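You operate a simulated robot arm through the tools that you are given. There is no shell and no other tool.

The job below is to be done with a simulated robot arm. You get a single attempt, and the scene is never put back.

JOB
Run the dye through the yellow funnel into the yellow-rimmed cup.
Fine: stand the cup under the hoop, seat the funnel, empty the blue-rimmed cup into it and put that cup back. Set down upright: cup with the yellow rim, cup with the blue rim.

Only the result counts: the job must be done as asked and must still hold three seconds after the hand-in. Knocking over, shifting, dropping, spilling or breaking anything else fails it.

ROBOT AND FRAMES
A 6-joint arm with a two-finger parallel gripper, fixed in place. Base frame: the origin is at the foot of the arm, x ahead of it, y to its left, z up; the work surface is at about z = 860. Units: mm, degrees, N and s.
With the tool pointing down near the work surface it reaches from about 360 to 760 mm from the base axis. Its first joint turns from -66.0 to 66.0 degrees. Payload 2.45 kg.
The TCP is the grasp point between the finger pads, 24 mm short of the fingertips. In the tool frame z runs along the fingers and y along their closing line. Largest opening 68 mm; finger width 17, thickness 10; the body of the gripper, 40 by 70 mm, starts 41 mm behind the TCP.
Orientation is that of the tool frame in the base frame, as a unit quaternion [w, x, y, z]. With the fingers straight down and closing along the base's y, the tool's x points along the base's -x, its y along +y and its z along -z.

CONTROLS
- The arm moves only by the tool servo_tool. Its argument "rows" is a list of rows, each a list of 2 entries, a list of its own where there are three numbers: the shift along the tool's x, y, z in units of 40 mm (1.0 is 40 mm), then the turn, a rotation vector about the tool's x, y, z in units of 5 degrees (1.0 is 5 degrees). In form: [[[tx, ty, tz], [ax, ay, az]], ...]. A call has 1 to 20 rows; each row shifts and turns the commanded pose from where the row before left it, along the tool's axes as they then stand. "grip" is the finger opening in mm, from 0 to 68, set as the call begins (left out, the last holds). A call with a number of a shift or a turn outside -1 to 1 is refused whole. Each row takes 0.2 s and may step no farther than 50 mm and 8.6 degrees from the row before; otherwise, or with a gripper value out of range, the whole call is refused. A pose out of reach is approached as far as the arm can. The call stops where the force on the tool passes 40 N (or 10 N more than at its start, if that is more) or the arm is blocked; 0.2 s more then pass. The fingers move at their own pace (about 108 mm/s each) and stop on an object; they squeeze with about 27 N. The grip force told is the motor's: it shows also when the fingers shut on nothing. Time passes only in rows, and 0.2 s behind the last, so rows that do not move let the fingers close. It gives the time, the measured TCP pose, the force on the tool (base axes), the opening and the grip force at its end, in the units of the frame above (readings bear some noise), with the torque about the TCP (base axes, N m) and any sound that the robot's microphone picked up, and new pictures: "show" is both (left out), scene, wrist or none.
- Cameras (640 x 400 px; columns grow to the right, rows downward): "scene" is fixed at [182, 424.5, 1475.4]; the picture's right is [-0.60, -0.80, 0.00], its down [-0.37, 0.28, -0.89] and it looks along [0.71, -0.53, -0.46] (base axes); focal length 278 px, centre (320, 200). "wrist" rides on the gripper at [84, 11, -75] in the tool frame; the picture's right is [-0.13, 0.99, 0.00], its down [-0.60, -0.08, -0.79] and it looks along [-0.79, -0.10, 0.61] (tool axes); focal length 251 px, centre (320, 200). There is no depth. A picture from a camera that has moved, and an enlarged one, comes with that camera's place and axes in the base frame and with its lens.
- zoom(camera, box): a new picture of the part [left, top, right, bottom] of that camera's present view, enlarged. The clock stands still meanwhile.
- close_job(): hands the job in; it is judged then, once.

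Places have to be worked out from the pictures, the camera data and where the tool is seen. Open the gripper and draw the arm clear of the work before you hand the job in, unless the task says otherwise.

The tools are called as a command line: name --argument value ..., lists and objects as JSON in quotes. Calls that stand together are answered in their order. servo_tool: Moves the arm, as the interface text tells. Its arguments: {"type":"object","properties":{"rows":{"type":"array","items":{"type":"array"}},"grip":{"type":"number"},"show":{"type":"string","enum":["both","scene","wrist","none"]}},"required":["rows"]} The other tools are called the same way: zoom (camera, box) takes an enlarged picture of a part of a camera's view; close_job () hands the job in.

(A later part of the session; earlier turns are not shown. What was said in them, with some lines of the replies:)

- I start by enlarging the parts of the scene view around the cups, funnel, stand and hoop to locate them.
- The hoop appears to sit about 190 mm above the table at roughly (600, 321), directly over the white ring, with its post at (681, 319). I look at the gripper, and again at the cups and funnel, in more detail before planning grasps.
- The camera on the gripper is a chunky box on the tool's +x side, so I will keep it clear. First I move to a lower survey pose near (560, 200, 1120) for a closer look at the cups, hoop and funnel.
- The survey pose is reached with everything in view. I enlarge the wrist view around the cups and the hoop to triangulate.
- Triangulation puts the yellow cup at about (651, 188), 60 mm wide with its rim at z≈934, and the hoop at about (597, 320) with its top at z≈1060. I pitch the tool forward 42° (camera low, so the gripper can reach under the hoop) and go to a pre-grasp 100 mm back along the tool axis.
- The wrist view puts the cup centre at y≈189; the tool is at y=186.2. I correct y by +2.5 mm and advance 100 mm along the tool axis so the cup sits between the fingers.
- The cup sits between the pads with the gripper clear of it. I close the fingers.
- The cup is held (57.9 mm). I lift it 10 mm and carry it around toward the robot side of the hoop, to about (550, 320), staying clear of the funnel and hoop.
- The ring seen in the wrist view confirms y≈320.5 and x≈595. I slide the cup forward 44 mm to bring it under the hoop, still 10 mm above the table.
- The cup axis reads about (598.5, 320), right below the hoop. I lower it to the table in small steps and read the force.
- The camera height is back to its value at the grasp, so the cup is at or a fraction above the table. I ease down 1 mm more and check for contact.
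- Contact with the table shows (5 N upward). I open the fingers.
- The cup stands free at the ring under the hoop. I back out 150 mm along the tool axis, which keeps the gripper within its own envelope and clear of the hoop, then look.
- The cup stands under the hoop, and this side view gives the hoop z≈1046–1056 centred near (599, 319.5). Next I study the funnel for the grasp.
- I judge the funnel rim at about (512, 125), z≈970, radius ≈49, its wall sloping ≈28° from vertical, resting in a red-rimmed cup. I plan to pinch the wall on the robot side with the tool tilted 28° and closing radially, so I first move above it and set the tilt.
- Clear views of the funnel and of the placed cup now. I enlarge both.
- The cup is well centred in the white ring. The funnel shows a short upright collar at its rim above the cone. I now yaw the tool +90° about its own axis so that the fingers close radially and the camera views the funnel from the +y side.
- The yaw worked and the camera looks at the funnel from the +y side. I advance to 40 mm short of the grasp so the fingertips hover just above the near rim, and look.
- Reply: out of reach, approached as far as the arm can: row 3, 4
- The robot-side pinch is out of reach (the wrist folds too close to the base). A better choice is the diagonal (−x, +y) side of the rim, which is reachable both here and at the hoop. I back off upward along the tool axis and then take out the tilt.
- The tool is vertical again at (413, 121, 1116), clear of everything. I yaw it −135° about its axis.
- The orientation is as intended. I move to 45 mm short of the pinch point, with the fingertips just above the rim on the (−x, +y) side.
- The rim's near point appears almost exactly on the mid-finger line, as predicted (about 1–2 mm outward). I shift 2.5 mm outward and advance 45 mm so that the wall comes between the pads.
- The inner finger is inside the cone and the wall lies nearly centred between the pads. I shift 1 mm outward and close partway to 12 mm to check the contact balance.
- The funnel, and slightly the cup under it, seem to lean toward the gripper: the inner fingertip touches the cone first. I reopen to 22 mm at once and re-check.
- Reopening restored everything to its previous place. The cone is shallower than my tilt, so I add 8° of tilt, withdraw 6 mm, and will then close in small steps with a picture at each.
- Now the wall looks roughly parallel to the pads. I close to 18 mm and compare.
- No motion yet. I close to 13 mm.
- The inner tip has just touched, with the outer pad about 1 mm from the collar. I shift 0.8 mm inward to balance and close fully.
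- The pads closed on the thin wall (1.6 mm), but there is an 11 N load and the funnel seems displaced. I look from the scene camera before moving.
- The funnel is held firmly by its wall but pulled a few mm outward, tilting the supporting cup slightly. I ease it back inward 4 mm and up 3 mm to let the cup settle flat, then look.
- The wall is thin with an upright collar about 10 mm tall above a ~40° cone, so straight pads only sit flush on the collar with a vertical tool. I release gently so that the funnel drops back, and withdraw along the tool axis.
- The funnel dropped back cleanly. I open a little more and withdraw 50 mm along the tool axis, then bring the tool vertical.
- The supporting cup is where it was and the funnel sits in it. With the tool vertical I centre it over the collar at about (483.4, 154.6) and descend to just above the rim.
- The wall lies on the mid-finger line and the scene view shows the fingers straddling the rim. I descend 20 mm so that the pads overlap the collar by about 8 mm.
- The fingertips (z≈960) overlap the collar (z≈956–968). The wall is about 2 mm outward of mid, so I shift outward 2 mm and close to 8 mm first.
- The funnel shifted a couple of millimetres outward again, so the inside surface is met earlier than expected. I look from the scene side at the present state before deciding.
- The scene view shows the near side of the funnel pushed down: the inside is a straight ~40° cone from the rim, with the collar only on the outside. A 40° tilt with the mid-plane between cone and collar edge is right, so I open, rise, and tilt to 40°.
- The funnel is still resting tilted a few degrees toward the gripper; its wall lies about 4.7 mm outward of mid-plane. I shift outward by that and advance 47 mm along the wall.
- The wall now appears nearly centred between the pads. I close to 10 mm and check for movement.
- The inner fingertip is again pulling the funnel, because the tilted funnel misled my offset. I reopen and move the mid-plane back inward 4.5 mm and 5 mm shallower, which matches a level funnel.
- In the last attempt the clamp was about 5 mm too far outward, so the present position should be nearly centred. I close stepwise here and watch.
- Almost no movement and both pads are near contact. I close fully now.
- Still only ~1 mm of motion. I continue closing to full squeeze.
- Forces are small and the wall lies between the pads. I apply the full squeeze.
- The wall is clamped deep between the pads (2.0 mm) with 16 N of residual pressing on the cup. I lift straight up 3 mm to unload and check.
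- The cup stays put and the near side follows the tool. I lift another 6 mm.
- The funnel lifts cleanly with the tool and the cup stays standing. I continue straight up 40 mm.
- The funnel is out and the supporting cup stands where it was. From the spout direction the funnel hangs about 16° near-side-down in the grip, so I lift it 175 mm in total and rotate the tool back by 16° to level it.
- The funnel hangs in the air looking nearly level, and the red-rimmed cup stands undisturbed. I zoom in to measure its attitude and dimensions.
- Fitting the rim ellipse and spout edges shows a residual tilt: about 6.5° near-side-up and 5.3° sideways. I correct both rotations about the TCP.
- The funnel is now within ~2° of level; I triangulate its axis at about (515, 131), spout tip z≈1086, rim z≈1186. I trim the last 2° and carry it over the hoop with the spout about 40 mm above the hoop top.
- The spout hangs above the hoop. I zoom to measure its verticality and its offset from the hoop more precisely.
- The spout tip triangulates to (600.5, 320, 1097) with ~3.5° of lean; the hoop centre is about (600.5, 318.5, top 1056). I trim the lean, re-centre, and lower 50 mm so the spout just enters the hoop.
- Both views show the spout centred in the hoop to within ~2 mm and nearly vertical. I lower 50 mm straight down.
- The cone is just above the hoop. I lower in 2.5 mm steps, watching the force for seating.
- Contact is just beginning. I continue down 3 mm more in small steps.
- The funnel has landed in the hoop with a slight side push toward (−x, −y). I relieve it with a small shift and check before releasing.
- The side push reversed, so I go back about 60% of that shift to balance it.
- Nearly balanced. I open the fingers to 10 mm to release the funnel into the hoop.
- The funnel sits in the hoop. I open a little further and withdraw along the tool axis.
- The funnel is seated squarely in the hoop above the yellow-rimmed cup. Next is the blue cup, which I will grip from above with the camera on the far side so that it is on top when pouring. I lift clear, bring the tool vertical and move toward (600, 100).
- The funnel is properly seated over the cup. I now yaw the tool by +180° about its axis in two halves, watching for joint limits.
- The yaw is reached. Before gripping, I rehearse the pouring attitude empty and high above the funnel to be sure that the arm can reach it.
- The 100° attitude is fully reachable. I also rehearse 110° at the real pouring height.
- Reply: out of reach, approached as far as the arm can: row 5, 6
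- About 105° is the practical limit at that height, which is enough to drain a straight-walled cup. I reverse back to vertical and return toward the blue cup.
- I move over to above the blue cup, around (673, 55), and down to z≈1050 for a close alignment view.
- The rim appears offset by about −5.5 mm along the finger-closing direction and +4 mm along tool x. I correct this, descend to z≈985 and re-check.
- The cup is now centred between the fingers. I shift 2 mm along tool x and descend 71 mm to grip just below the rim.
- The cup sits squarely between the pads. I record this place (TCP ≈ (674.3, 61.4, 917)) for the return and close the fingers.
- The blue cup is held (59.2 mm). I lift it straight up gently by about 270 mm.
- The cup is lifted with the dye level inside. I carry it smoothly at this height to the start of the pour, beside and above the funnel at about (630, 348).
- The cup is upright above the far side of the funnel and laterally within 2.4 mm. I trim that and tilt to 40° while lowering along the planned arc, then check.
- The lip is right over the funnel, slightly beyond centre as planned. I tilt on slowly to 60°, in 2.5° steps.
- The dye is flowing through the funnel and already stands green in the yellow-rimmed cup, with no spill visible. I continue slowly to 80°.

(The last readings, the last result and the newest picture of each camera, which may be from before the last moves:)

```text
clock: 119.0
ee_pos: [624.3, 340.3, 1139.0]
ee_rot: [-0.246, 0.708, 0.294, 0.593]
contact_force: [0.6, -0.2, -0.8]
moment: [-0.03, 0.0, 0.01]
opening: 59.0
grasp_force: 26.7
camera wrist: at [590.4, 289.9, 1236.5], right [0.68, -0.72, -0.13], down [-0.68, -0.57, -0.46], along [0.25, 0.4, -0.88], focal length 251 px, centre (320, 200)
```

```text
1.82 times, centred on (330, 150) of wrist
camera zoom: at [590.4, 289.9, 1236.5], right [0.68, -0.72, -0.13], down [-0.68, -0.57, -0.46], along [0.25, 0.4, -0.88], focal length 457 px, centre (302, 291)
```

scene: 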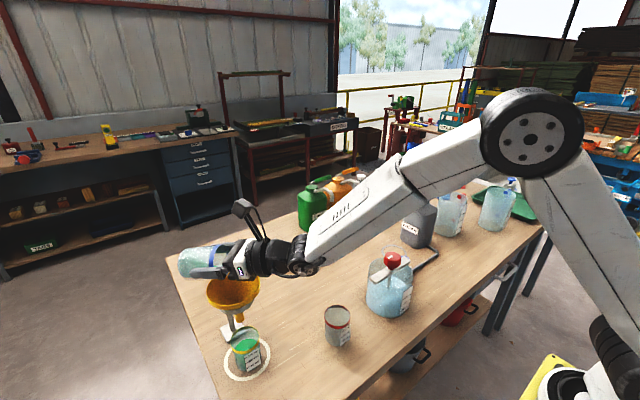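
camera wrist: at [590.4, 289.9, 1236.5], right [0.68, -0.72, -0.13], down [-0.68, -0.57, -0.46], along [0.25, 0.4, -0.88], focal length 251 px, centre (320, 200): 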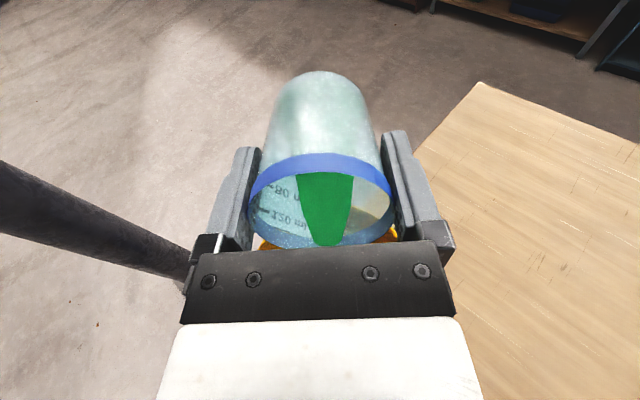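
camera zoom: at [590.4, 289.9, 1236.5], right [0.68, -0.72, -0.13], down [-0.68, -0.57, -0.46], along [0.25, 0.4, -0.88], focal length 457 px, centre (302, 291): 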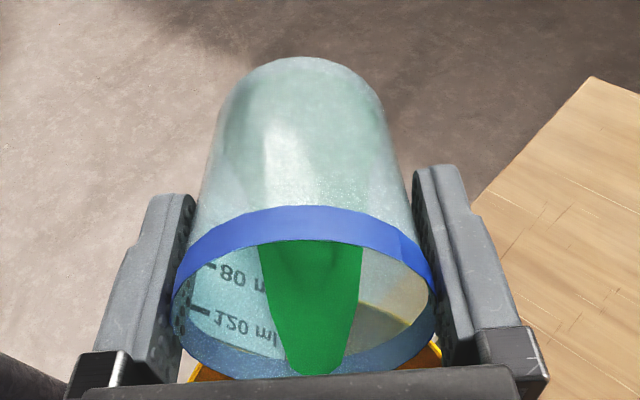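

Most of the dye is through. I go on to 95° and pause to let the rest drain.

servo_tool --rows '[[[0.0155, 0, -0.0345], [0, 0.5, 0]], [[0.0155, 0, -0.0345], [0, 0.5, 0]], [[0.0145, 0, -0.0325], [0, 0.5, 0]], [[0.0145, 0, -0.0325], [0, 0.5, 0]], [[0.015, 0, -0.034], [0, 0.5, 0]], [[0.015, 0, -0.034], [0, 0.5, 0]], [[0.0265, 0, -0.0315], [0, 0.5, 0]], [[0.0265, 0, -0.0315], [0, 0.5, 0]], [[0, 0, 0], [0, 0, 0]], [[0, 0, 0], [0, 0, 0]], [[0, 0, 0], [0, 0, 0]], [[0, 0, 0], [0, 0, 0]], [[0, 0, 0], [0, 0, 0]]]'

zoom --camera "scene" --box '[170, 220, 300, 390]'

zoom --camera "wrist" --box '[200, 40, 460, 260]'

```text
clock: 121.8
ee_pos: [617.0, 333.6, 1145.8]
ee_rot: [-0.293, 0.595, 0.246, 0.707]
contact_force: [-0.6, -0.3, -0.3]
moment: [-0.04, 0.01, 0.03]
opening: 58.7
grasp_force: 26.5
camera wrist: at [562.0, 262.1, 1216.7], right [0.72, -0.69, -0.13], down [-0.53, -0.42, -0.73], along [0.45, 0.59, -0.67], focal length 251 px, centre (320, 200)
```

scene: 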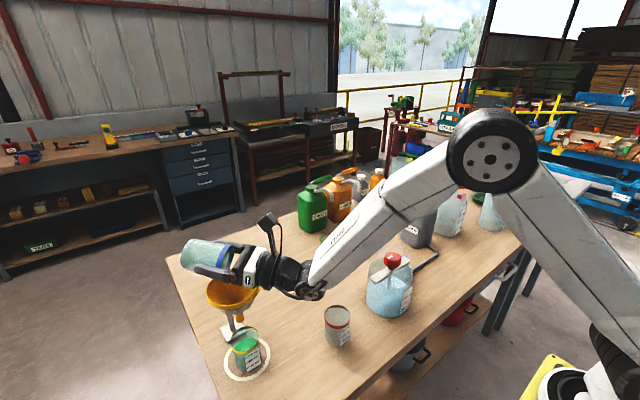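
wrist: 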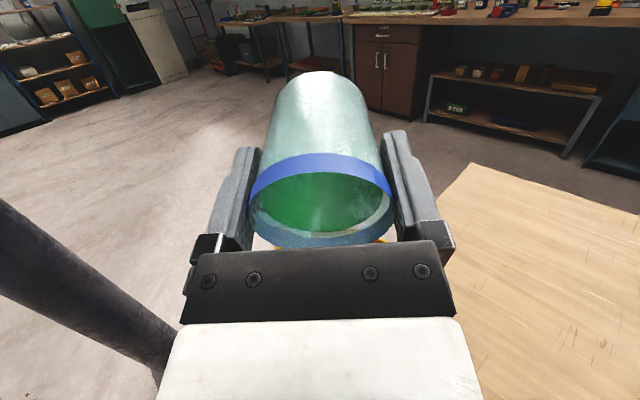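

```text
2.35 times, centred on (235, 305) of scene
camera zoom: at [182.0, 424.5, 1475.4], right [-0.6, -0.8, 0.0], down [-0.37, 0.28, -0.89], along [0.71, -0.53, -0.46], focal length 654 px, centre (520, -47)
```

zoom: 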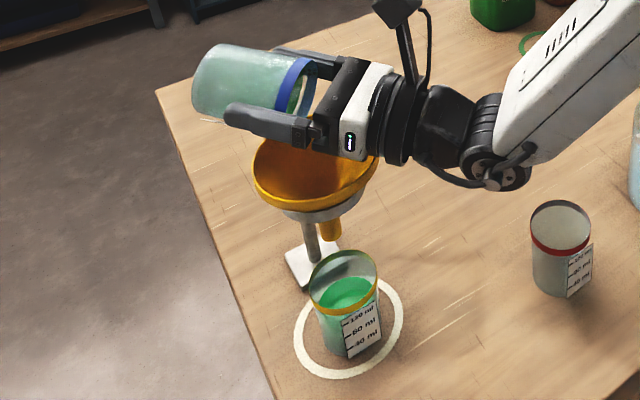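

```text
1.82 times, centred on (330, 150) of wrist
camera zoom: at [562.0, 262.1, 1216.7], right [0.72, -0.69, -0.13], down [-0.53, -0.42, -0.73], along [0.45, 0.59, -0.67], focal length 457 px, centre (302, 291)
```

zoom: 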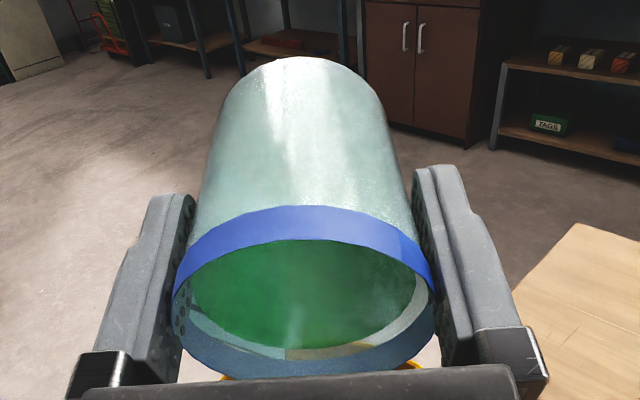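

At 100° only a thin green remainder shows at the bottom. I tilt to 105° and hold a few seconds to drain it.

servo_tool --rows '[[[0.0285, 0, -0.032], [0, 0.5, 0]], [[0.0285, 0, -0.032], [0, 0.5, 0]], [[0, 0, 0], [0, 0, 0]], [[0, 0, 0], [0, 0, 0]], [[0, 0, 0], [0, 0, 0]], [[0, 0, 0], [0, 0, 0]], [[0, 0, 0], [0, 0, 0]], [[0, 0, 0], [0, 0, 0]], [[0, 0, 0], [0, 0, 0]], [[0, 0, 0], [0, 0, 0]], [[0, 0, 0], [0, 0, 0]], [[0, 0, 0], [0, 0, 0]]]'

zoom --camera "scene" --box '[170, 220, 300, 390]'

zoom --camera "wrist" --box '[220, 60, 420, 220]'

```text
clock: 124.4
ee_pos: [614.7, 331.6, 1147.3]
ee_rot: [-0.303, 0.563, 0.233, 0.733]
contact_force: [0.1, -0.7, -0.2]
moment: [-0.01, 0.01, 0.0]
opening: 58.7
grasp_force: 27.1
camera wrist: at [555.8, 255.9, 1210.4], right [0.72, -0.68, -0.12], down [-0.49, -0.38, -0.79], along [0.49, 0.63, -0.6], focal length 251 px, centre (320, 200)
```

scene: 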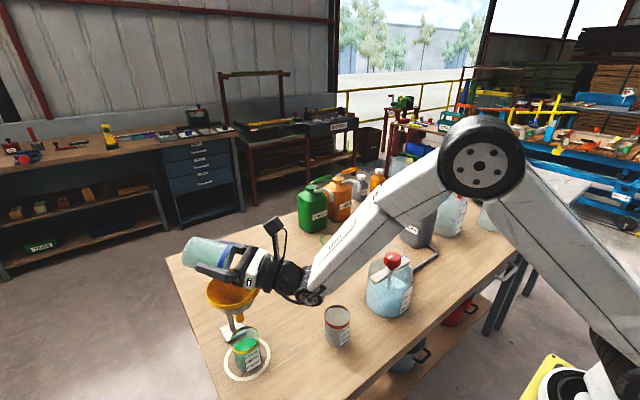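
wrist: 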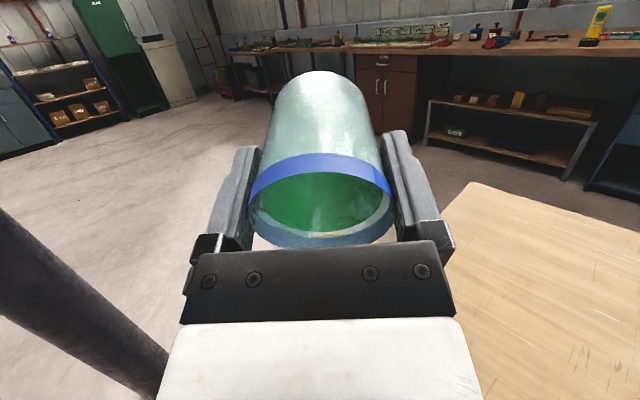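

```text
2.35 times, centred on (235, 305) of scene
camera zoom: at [182.0, 424.5, 1475.4], right [-0.6, -0.8, 0.0], down [-0.37, 0.28, -0.89], along [0.71, -0.53, -0.46], focal length 654 px, centre (520, -47)
```

zoom: 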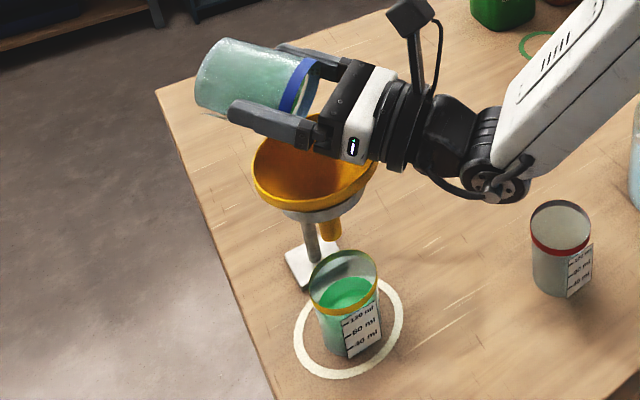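

```text
2.50 times, centred on (320, 140) of wrist
camera zoom: at [555.8, 255.9, 1210.4], right [0.72, -0.68, -0.12], down [-0.49, -0.38, -0.79], along [0.49, 0.63, -0.6], focal length 629 px, centre (320, 350)
```

zoom: 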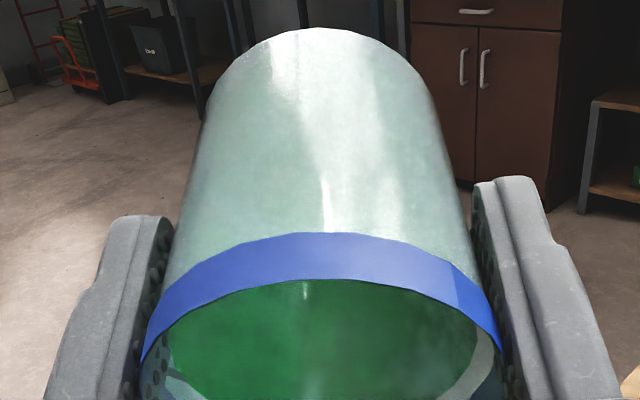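

The inside still shows a green tint at the bottom, possibly a film. I hold 3 s more and compare.

servo_tool --rows '[[[0, 0, 0], [0, 0, 0]], [[0, 0, 0], [0, 0, 0]], [[0, 0, 0], [0, 0, 0]], [[0, 0, 0], [0, 0, 0]], [[0, 0, 0], [0, 0, 0]], [[0, 0, 0], [0, 0, 0]], [[0, 0, 0], [0, 0, 0]], [[0, 0, 0], [0, 0, 0]], [[0, 0, 0], [0, 0, 0]], [[0, 0, 0], [0, 0, 0]], [[0, 0, 0], [0, 0, 0]], [[0, 0, 0], [0, 0, 0]], [[0, 0, 0], [0, 0, 0]], [[0, 0, 0], [0, 0, 0]], [[0, 0, 0], [0, 0, 0]]]' --show "none"

zoom --camera "wrist" --box '[220, 100, 420, 250]'

zoom --camera "scene" --box '[210, 310, 280, 390]'

zoom --camera "scene" --box '[170, 220, 250, 280]'

```text
clock: 127.6
ee_pos: [614.8, 332.0, 1147.3]
ee_rot: [-0.303, 0.563, 0.233, 0.732]
contact_force: [-1.0, 0.3, -0.3]
moment: [0.0, -0.02, 0.01]
opening: 58.7
grasp_force: 27.1
```

```text
2.67 times, centred on (320, 175) of wrist
camera zoom: at [555.8, 255.9, 1210.4], right [0.72, -0.68, -0.12], down [-0.49, -0.38, -0.79], along [0.49, 0.63, -0.6], focal length 670 px, centre (320, 267)
```

zoom: 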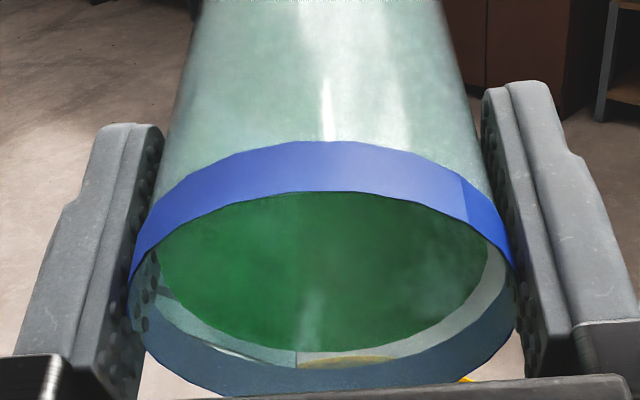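

```text
5.00 times, centred on (245, 350) of scene
camera zoom: at [182.0, 424.5, 1475.4], right [-0.6, -0.8, 0.0], down [-0.37, 0.28, -0.89], along [0.71, -0.53, -0.46], focal length 1389 px, centre (695, -550)
```

zoom: 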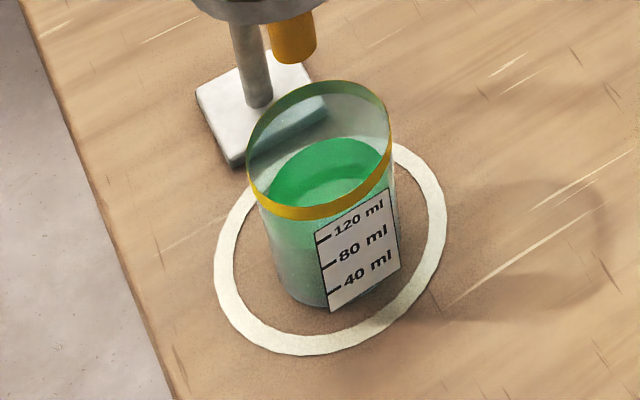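

```text
6.67 times, centred on (210, 250) of scene
camera zoom: at [182.0, 424.5, 1475.4], right [-0.6, -0.8, 0.0], down [-0.37, 0.28, -0.89], along [0.71, -0.53, -0.46], focal length 1852 px, centre (1053, -133)
```

zoom: 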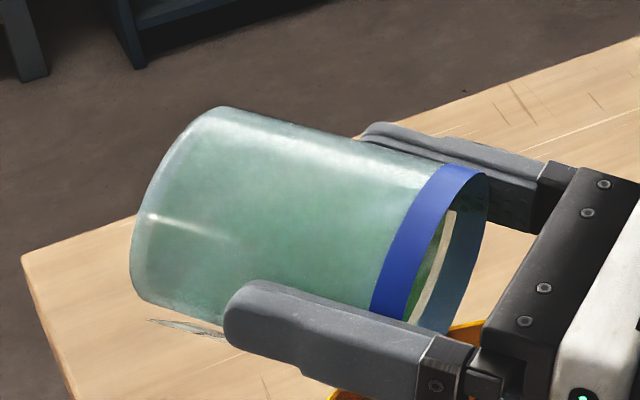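

The yellow-rimmed cup holds roughly the full amount (about 100 ml). I tilt the blue cup back over the funnel and check what is left in it.

servo_tool --rows '[[[-0.057, 0, 0.064], [0, -1, 0]], [[-0.053, 0, 0.063], [0, -1, 0]], [[-0.03, 0, 0.068], [0, -1, 0]], [[-0.029, 0, 0.065], [0, -1, 0]], [[-0.031, 0, 0.069], [0, -1, 0]], [[0.02, 0, 0.054], [0, -1, 0]], [[0.018, 0, 0.049], [0, -1, 0]], [[0.061, 0, 0.024], [0, -1, 0]], [[0.056, 0, 0.017], [0, -1, 0]], [[0.073, 0, -0.005], [0, -1, 0]], [[0.067, 0, -0.014], [0, -1, 0]], [[0.11, 0, -0.074], [0, -1, 0]], [[0.083, 0, -0.068], [0, -1, 0]], [[0, 0, 0], [0, 0, 0]]]'

zoom --camera "wrist" --box '[200, 40, 460, 260]'

zoom --camera "scene" --box '[170, 220, 300, 390]'

```text
clock: 130.6
ee_pos: [632.8, 349.0, 1159.1]
ee_rot: [-0.131, 0.869, 0.359, 0.315]
contact_force: [0.4, -0.2, -0.4]
moment: [0.0, 0.01, -0.01]
opening: 59.0
grasp_force: 27.1
camera wrist: at [651.9, 351.4, 1271.6], right [0.63, -0.77, -0.08], down [-0.74, -0.63, 0.22], along [-0.22, -0.08, -0.97], focal length 251 px, centre (320, 200)
```

scene: 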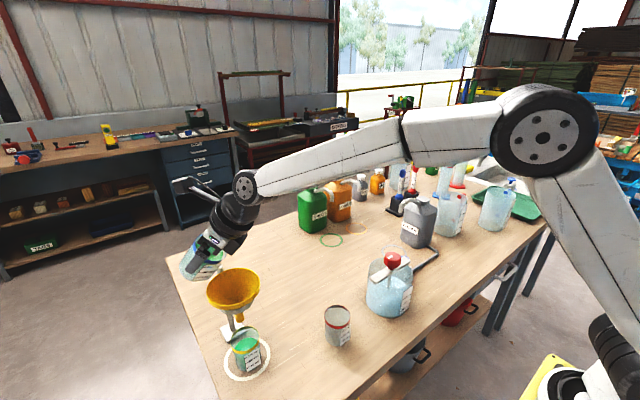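
wrist: 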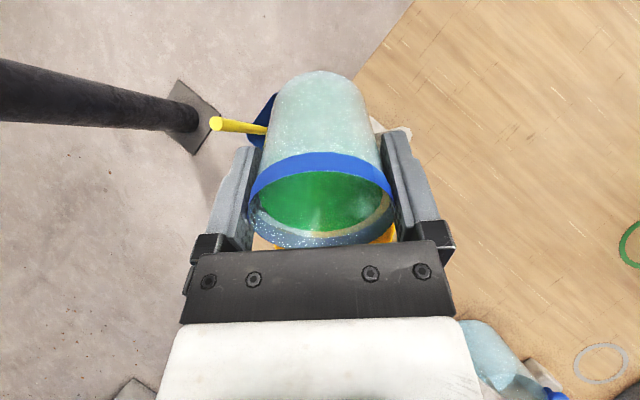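

```text
1.82 times, centred on (330, 150) of wrist
camera zoom: at [651.9, 351.4, 1271.6], right [0.63, -0.77, -0.08], down [-0.74, -0.63, 0.22], along [-0.22, -0.08, -0.97], focal length 457 px, centre (302, 291)
```

zoom: 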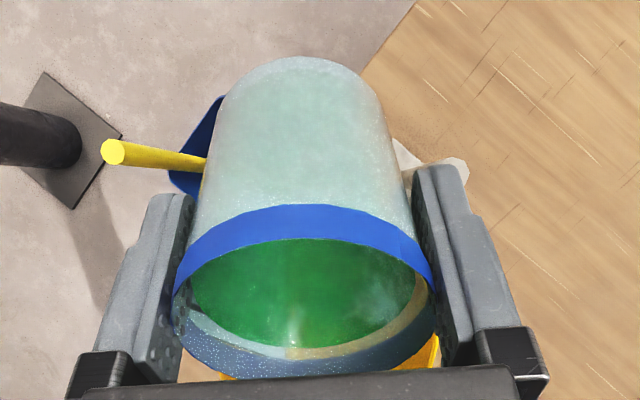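

```text
2.35 times, centred on (235, 305) of scene
camera zoom: at [182.0, 424.5, 1475.4], right [-0.6, -0.8, 0.0], down [-0.37, 0.28, -0.89], along [0.71, -0.53, -0.46], focal length 654 px, centre (520, -47)
```

zoom: 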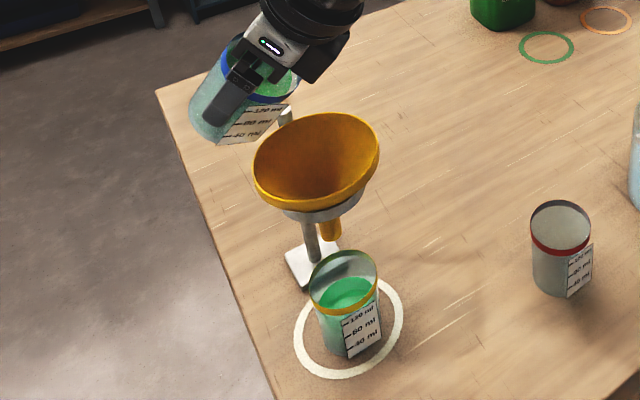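

The green inside does not move with tilt, so it is only a wet film on the inner wall. I bring the cup fully upright again along the same arc.

servo_tool --rows '[[[0.061, 0, -0.067], [0, -1, 0]], [[0.055, 0, -0.072], [0, -1, 0]], [[0.041, 0, -0.094], [0, -1, 0]], [[0.033, 0, -0.097], [0, -1, 0]], [[0.006, 0, -0.079], [0, -1, 0]], [[-0.001, 0, -0.079], [0, -1, 0]], [[-0.021, 0, -0.06], [0, -1, 0]], [[-0.026, 0, -0.058], [0, -1, 0]], [[0, 0, 0], [0, 0, 0]], [[0, 0, 0], [0, 0, 0]]]'

zoom --camera "wrist" --box '[200, 40, 460, 260]'

zoom --camera "scene" --box '[170, 190, 270, 290]'

```text
clock: 132.8
ee_pos: [629.5, 346.1, 1184.7]
ee_rot: [0.0, 0.924, 0.383, -0.001]
contact_force: [0.0, 0.3, -0.6]
moment: [0.0, 0.01, 0.0]
opening: 58.6
grasp_force: 26.8
camera wrist: at [696.4, 395.9, 1261.4], right [0.61, -0.79, 0.0], down [-0.48, -0.37, 0.79], along [-0.63, -0.48, -0.61], focal length 251 px, centre (320, 200)
```

scene: 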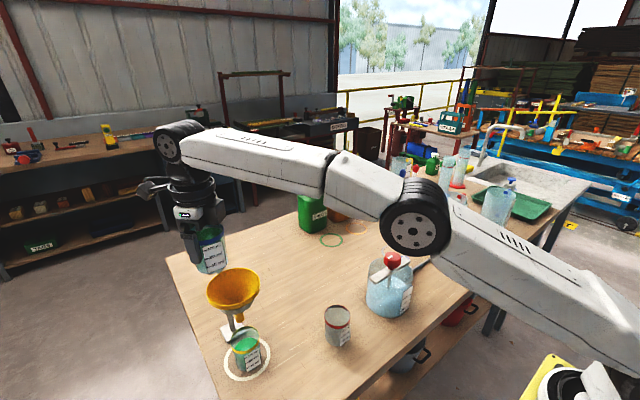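
wrist: 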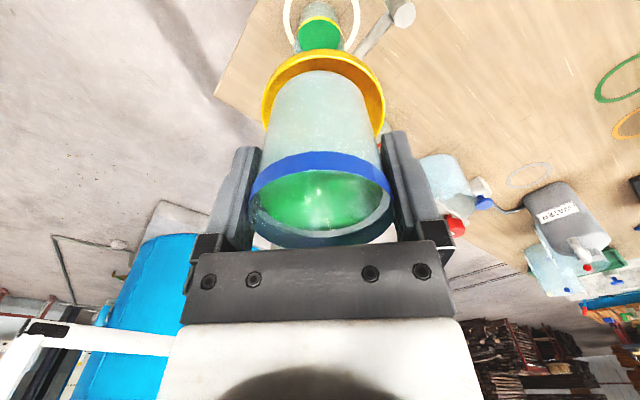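

```text
1.82 times, centred on (330, 150) of wrist
camera zoom: at [696.4, 395.9, 1261.4], right [0.61, -0.79, 0.0], down [-0.48, -0.37, 0.79], along [-0.63, -0.48, -0.61], focal length 457 px, centre (302, 291)
```

zoom: 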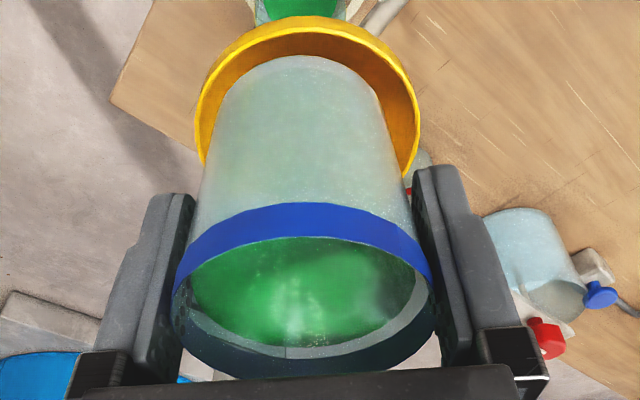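

```text
4.00 times, centred on (220, 240) of scene
camera zoom: at [182.0, 424.5, 1475.4], right [-0.6, -0.8, 0.0], down [-0.37, 0.28, -0.89], along [0.71, -0.53, -0.46], focal length 1112 px, centre (720, 40)
```

zoom: 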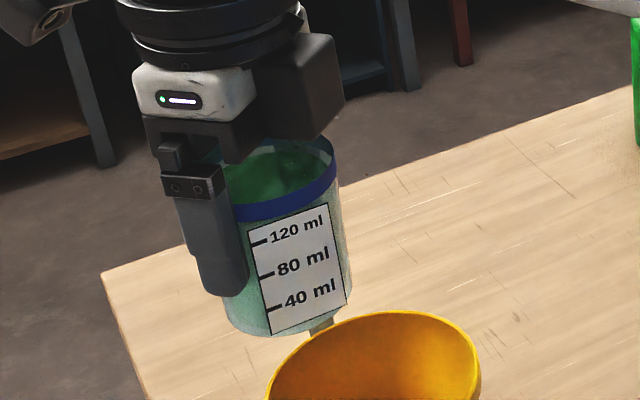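

The blue cup is empty apart from the wet film. I carry it back to above its original place.

servo_tool --rows '[[[-0.0956, 0.1318, 0], [0, 0, 0]], [[-0.1912, 0.2635, 0], [0, 0, 0]], [[-0.2868, 0.3953, 0], [0, 0, 0]], [[-0.3825, 0.5271, 0], [0, 0, 0]], [[-0.3825, 0.5271, 0], [0, 0, 0]], [[-0.3825, 0.5271, 0], [0, 0, 0]], [[-0.3825, 0.5271, 0], [0, 0, 0]], [[-0.3825, 0.5271, 0], [0, 0, 0]], [[-0.3825, 0.5271, 0], [0, 0, 0]], [[-0.3825, 0.5271, 0], [0, 0, 0]], [[-0.3825, 0.5271, 0], [0, 0, 0]], [[-0.2868, 0.3953, 0], [0, 0, 0]], [[-0.1912, 0.2635, 0], [0, 0, 0]], [[-0.0956, 0.1318, 0], [0, 0, 0]], [[0, 0, 0], [0, 0, 0]]]'

```text
clock: 136.0
ee_pos: [674.2, 62.3, 1185.8]
ee_rot: [0.001, 0.924, 0.382, -0.001]
contact_force: [-0.5, -0.2, -0.8]
moment: [0.03, -0.04, -0.02]
opening: 59.0
grasp_force: 27.3
camera wrist: at [741.5, 112.7, 1261.6], right [0.61, -0.79, 0.0], down [-0.48, -0.37, 0.79], along [-0.63, -0.48, -0.61], focal length 251 px, centre (320, 200)
```

scene: 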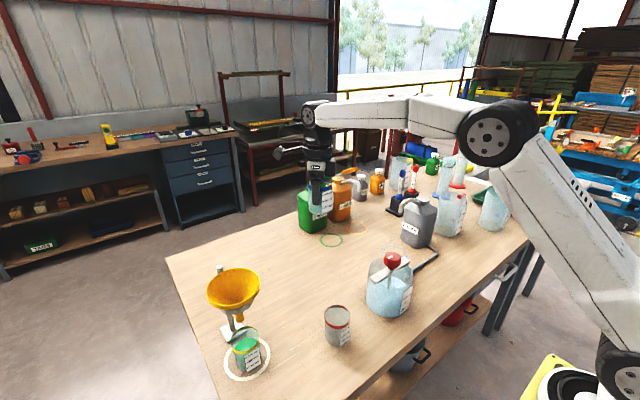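
wrist: 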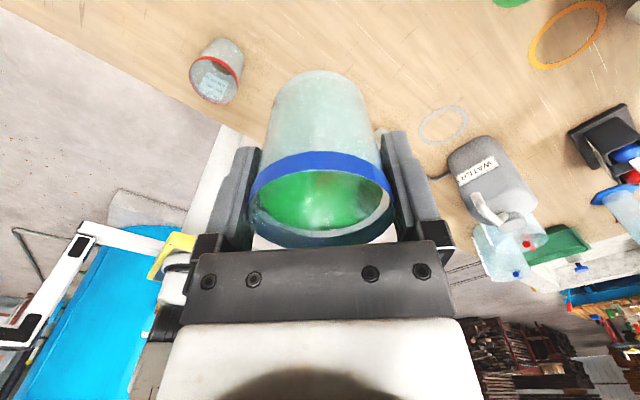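

The position matches the original to within 0.2 mm. I lower the cup 266 mm, stopping about 3 mm above the table.

servo_tool --rows '[[[0, 0, 0.2], [0, 0, 0]], [[0, 0, 0.5], [0, 0, 0]], [[0, 0, 0.7], [0, 0, 0]], [[0, 0, 0.7], [0, 0, 0]], [[0, 0, 0.7], [0, 0, 0]], [[0, 0, 0.7], [0, 0, 0]], [[0, 0, 0.7], [0, 0, 0]], [[0, 0, 0.7], [0, 0, 0]], [[0, 0, 0.65], [0, 0, 0]], [[0, 0, 0.5], [0, 0, 0]], [[0, 0, 0.35], [0, 0, 0]], [[0, 0, 0.2], [0, 0, 0]], [[0, 0, 0.05], [0, 0, 0]], [[0, 0, 0], [0, 0, 0]]]' --show "wrist"

```text
clock: 139.0
ee_pos: [674.2, 61.2, 920.2]
ee_rot: [0.001, 0.924, 0.382, 0.0]
contact_force: [0.0, 0.3, 0.1]
moment: [-0.01, -0.03, 0.0]
opening: 58.8
grasp_force: 26.6
camera wrist: at [741.0, 113.2, 995.8], right [0.61, -0.79, 0.0], down [-0.48, -0.37, 0.79], along [-0.63, -0.48, -0.61], focal length 251 px, centre (320, 200)
```

wrist: 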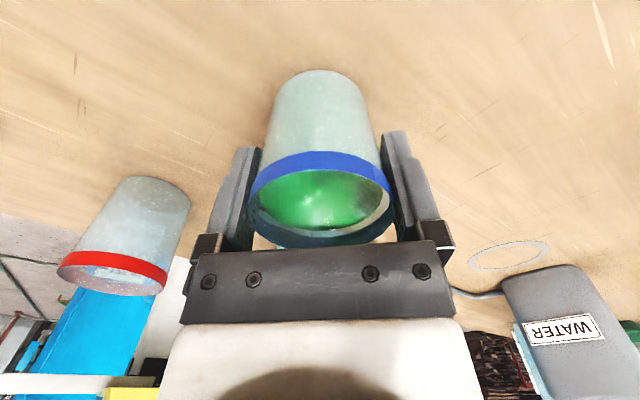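

The cup is about 3 mm above the table. I ease it down the last millimetres and check for contact.

servo_tool --rows '[[[0, 0, 0.05], [0, 0, 0]], [[0, 0, 0.025], [0, 0, 0]], [[0, 0, 0.01], [0, 0, 0]], [[0, 0, 0], [0, 0, 0]]]' --show "none"

```text
clock: 140.0
ee_pos: [673.4, 62.0, 916.6]
ee_rot: [0.0, 0.924, 0.382, 0.001]
contact_force: [-3.4, -0.5, 10.7]
moment: [-0.18, -0.01, -0.03]
opening: 58.8
grasp_force: 27.1
```

Table contact (11 N). I ease up 0.4 mm and open the fingers.

servo_tool --rows '[[[0, 0, -0.01], [0, 0, 0]], [[0, 0, 0], [0, 0, 0]]]' --show "none"

servo_tool --rows '[[[0, 0, 0], [0, 0, 0]], [[0, 0, 0], [0, 0, 0]], [[0, 0, 0], [0, 0, 0]]]' --grip 68 --show "wrist"

```text
clock: 140.6
ee_pos: [674.2, 62.1, 916.9]
ee_rot: [0.001, 0.924, 0.383, 0.0]
contact_force: [0.3, 0.2, 10.7]
moment: [-0.2, -0.12, 0.01]
opening: 58.7
grasp_force: 27.4
```

```text
clock: 141.4
ee_pos: [672.5, 63.2, 916.1]
ee_rot: [0.0, 0.924, 0.382, -0.001]
contact_force: [-0.1, 0.2, 0.7]
moment: [-0.01, 0.02, 0.03]
opening: 67.8
grasp_force: 0.0
camera wrist: at [741.0, 113.1, 992.4], right [0.61, -0.79, 0.0], down [-0.48, -0.37, 0.79], along [-0.63, -0.48, -0.61], focal length 251 px, centre (320, 200)
```

wrist: 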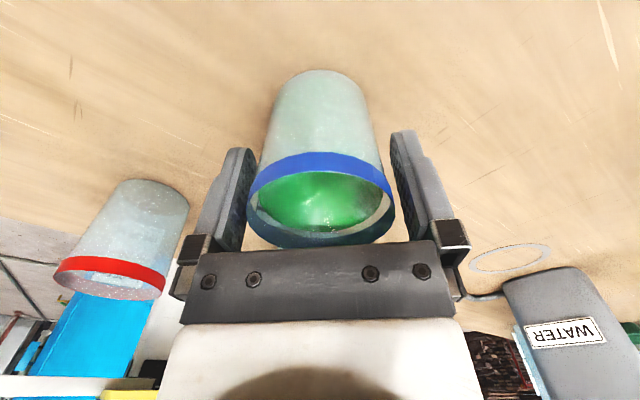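

The cup stands free between the open fingers. I rise straight up, well clear, and look over the result.

servo_tool --rows '[[[0, 0, -0.2], [0, 0, 0]], [[0, 0, -0.4], [0, 0, 0]], [[0, 0, -0.5], [0, 0, 0]], [[0, 0, -0.7], [0, 0, 0]], [[0, 0, -0.9], [0, 0, 0]], [[0, 0, -0.9], [0, 0, 0]], [[0, 0, -0.9], [0, 0, 0]], [[0, 0, -0.9], [0, 0, 0]], [[0, 0, -0.9], [0, 0, 0]], [[-0.5, 0, -0.7], [0, 0, 0]], [[-0.5, 0, -0.7], [0, 0, 0]], [[-0.5, 0, -0.7], [0, 0, 0]], [[0, 0, 0], [0, 0, 0]]]'

zoom --camera "scene" --box '[190, 240, 360, 390]'

zoom --camera "scene" --box '[280, 150, 480, 350]'

```text
clock: 144.2
ee_pos: [632.1, 19.4, 1253.1]
ee_rot: [0.0, 0.924, 0.383, -0.001]
contact_force: [0.0, 0.2, -0.4]
moment: [0.01, -0.04, 0.02]
opening: 68.1
grasp_force: 0.0
camera wrist: at [698.9, 70.3, 1329.1], right [0.61, -0.79, 0.0], down [-0.48, -0.37, 0.79], along [-0.63, -0.48, -0.61], focal length 251 px, centre (320, 200)
```

scene: 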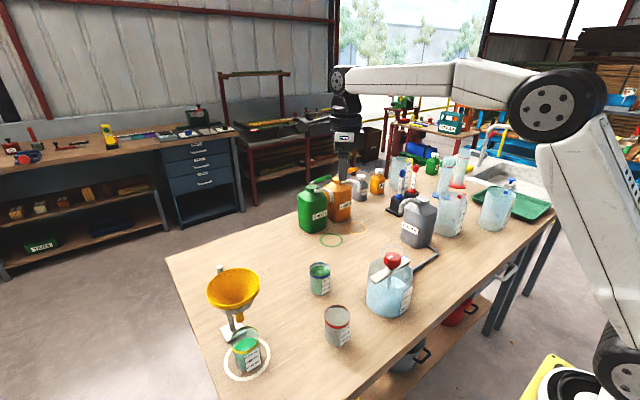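
wrist: 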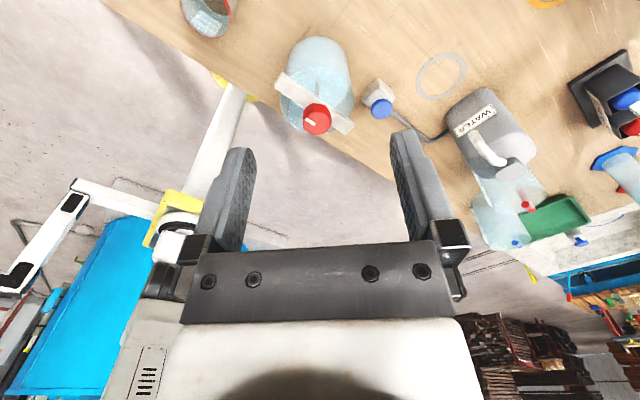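

```text
2.67 times, centred on (275, 315) of scene
camera zoom: at [181.9, 424.5, 1475.4], right [-0.6, -0.8, 0.0], down [-0.37, 0.28, -0.89], along [0.71, -0.53, -0.46], focal length 741 px, centre (440, -107)
```

zoom: 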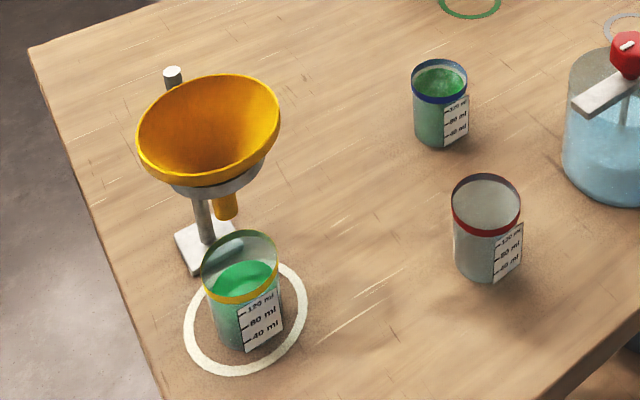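

```text
2.00 times, centred on (380, 250) of scene
camera zoom: at [181.9, 424.5, 1475.4], right [-0.6, -0.8, 0.0], down [-0.37, 0.28, -0.89], along [0.71, -0.53, -0.46], focal length 556 px, centre (200, 100)
```

zoom: 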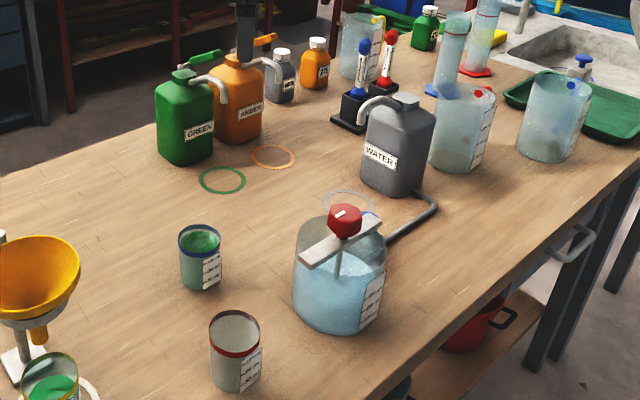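

Everything stands in place: the funnel in the hoop, dye in the yellow-rimmed cup, and the red- and blue-rimmed cups upright. I zoom in on the blue cup to see whether any dye remains.

zoom --camera "scene" --box '[300, 255, 340, 300]'

zoom --camera "scene" --box '[220, 320, 275, 380]'

```text
8.89 times, centred on (320, 278) of scene
camera zoom: at [181.9, 424.5, 1475.4], right [-0.6, -0.8, 0.0], down [-0.37, 0.28, -0.89], along [0.71, -0.53, -0.46], focal length 2470 px, centre (320, -489)
```

zoom: 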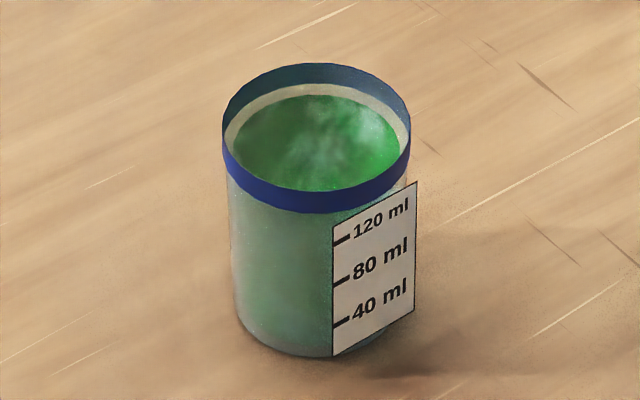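

```text
6.67 times, centred on (248, 350) of scene
camera zoom: at [181.9, 424.5, 1475.4], right [-0.6, -0.8, 0.0], down [-0.37, 0.28, -0.89], along [0.71, -0.53, -0.46], focal length 1852 px, centre (803, -800)
```

zoom: 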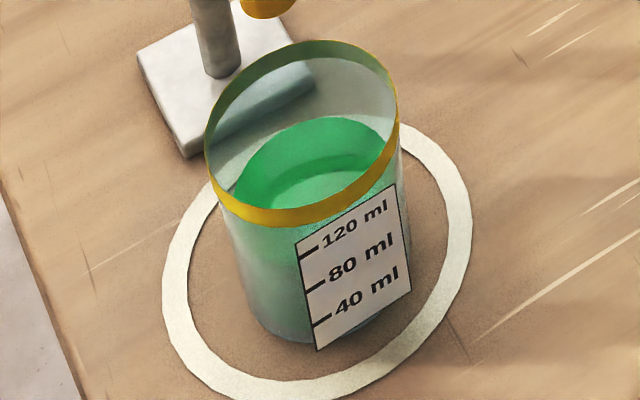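

The blue cup shows only a streaky film with no liquid level, and the yellow-rimmed cup holds the dye at about 100 ml. The gripper is open and the arm is well clear above the bench, so I hand the job in.

close_job

```text
The job is handed in.
```

I handed the job in. The dye went through the yellow funnel into the yellow-rimmed cup, which holds about 100 ml and stands under the hoop.

- **Funnel:** it is seated in the hoop. The red-rimmed cup it came from looks to be standing where it was. It took several tries to get a firm grip on the funnel, and they tilted that cup slightly, but it settled back each time.
- **Blue-rimmed cup:** it is upright in its original place. The inside still has a green, streaky coating; I read this as a wet film rather than leftover dye, because it did not move when I tilted the cup and no liquid level shows.
- **Spills:** I saw no spills on the bench in the final pictures.
- **Arm:** the gripper is open and the arm is clear above the bench.
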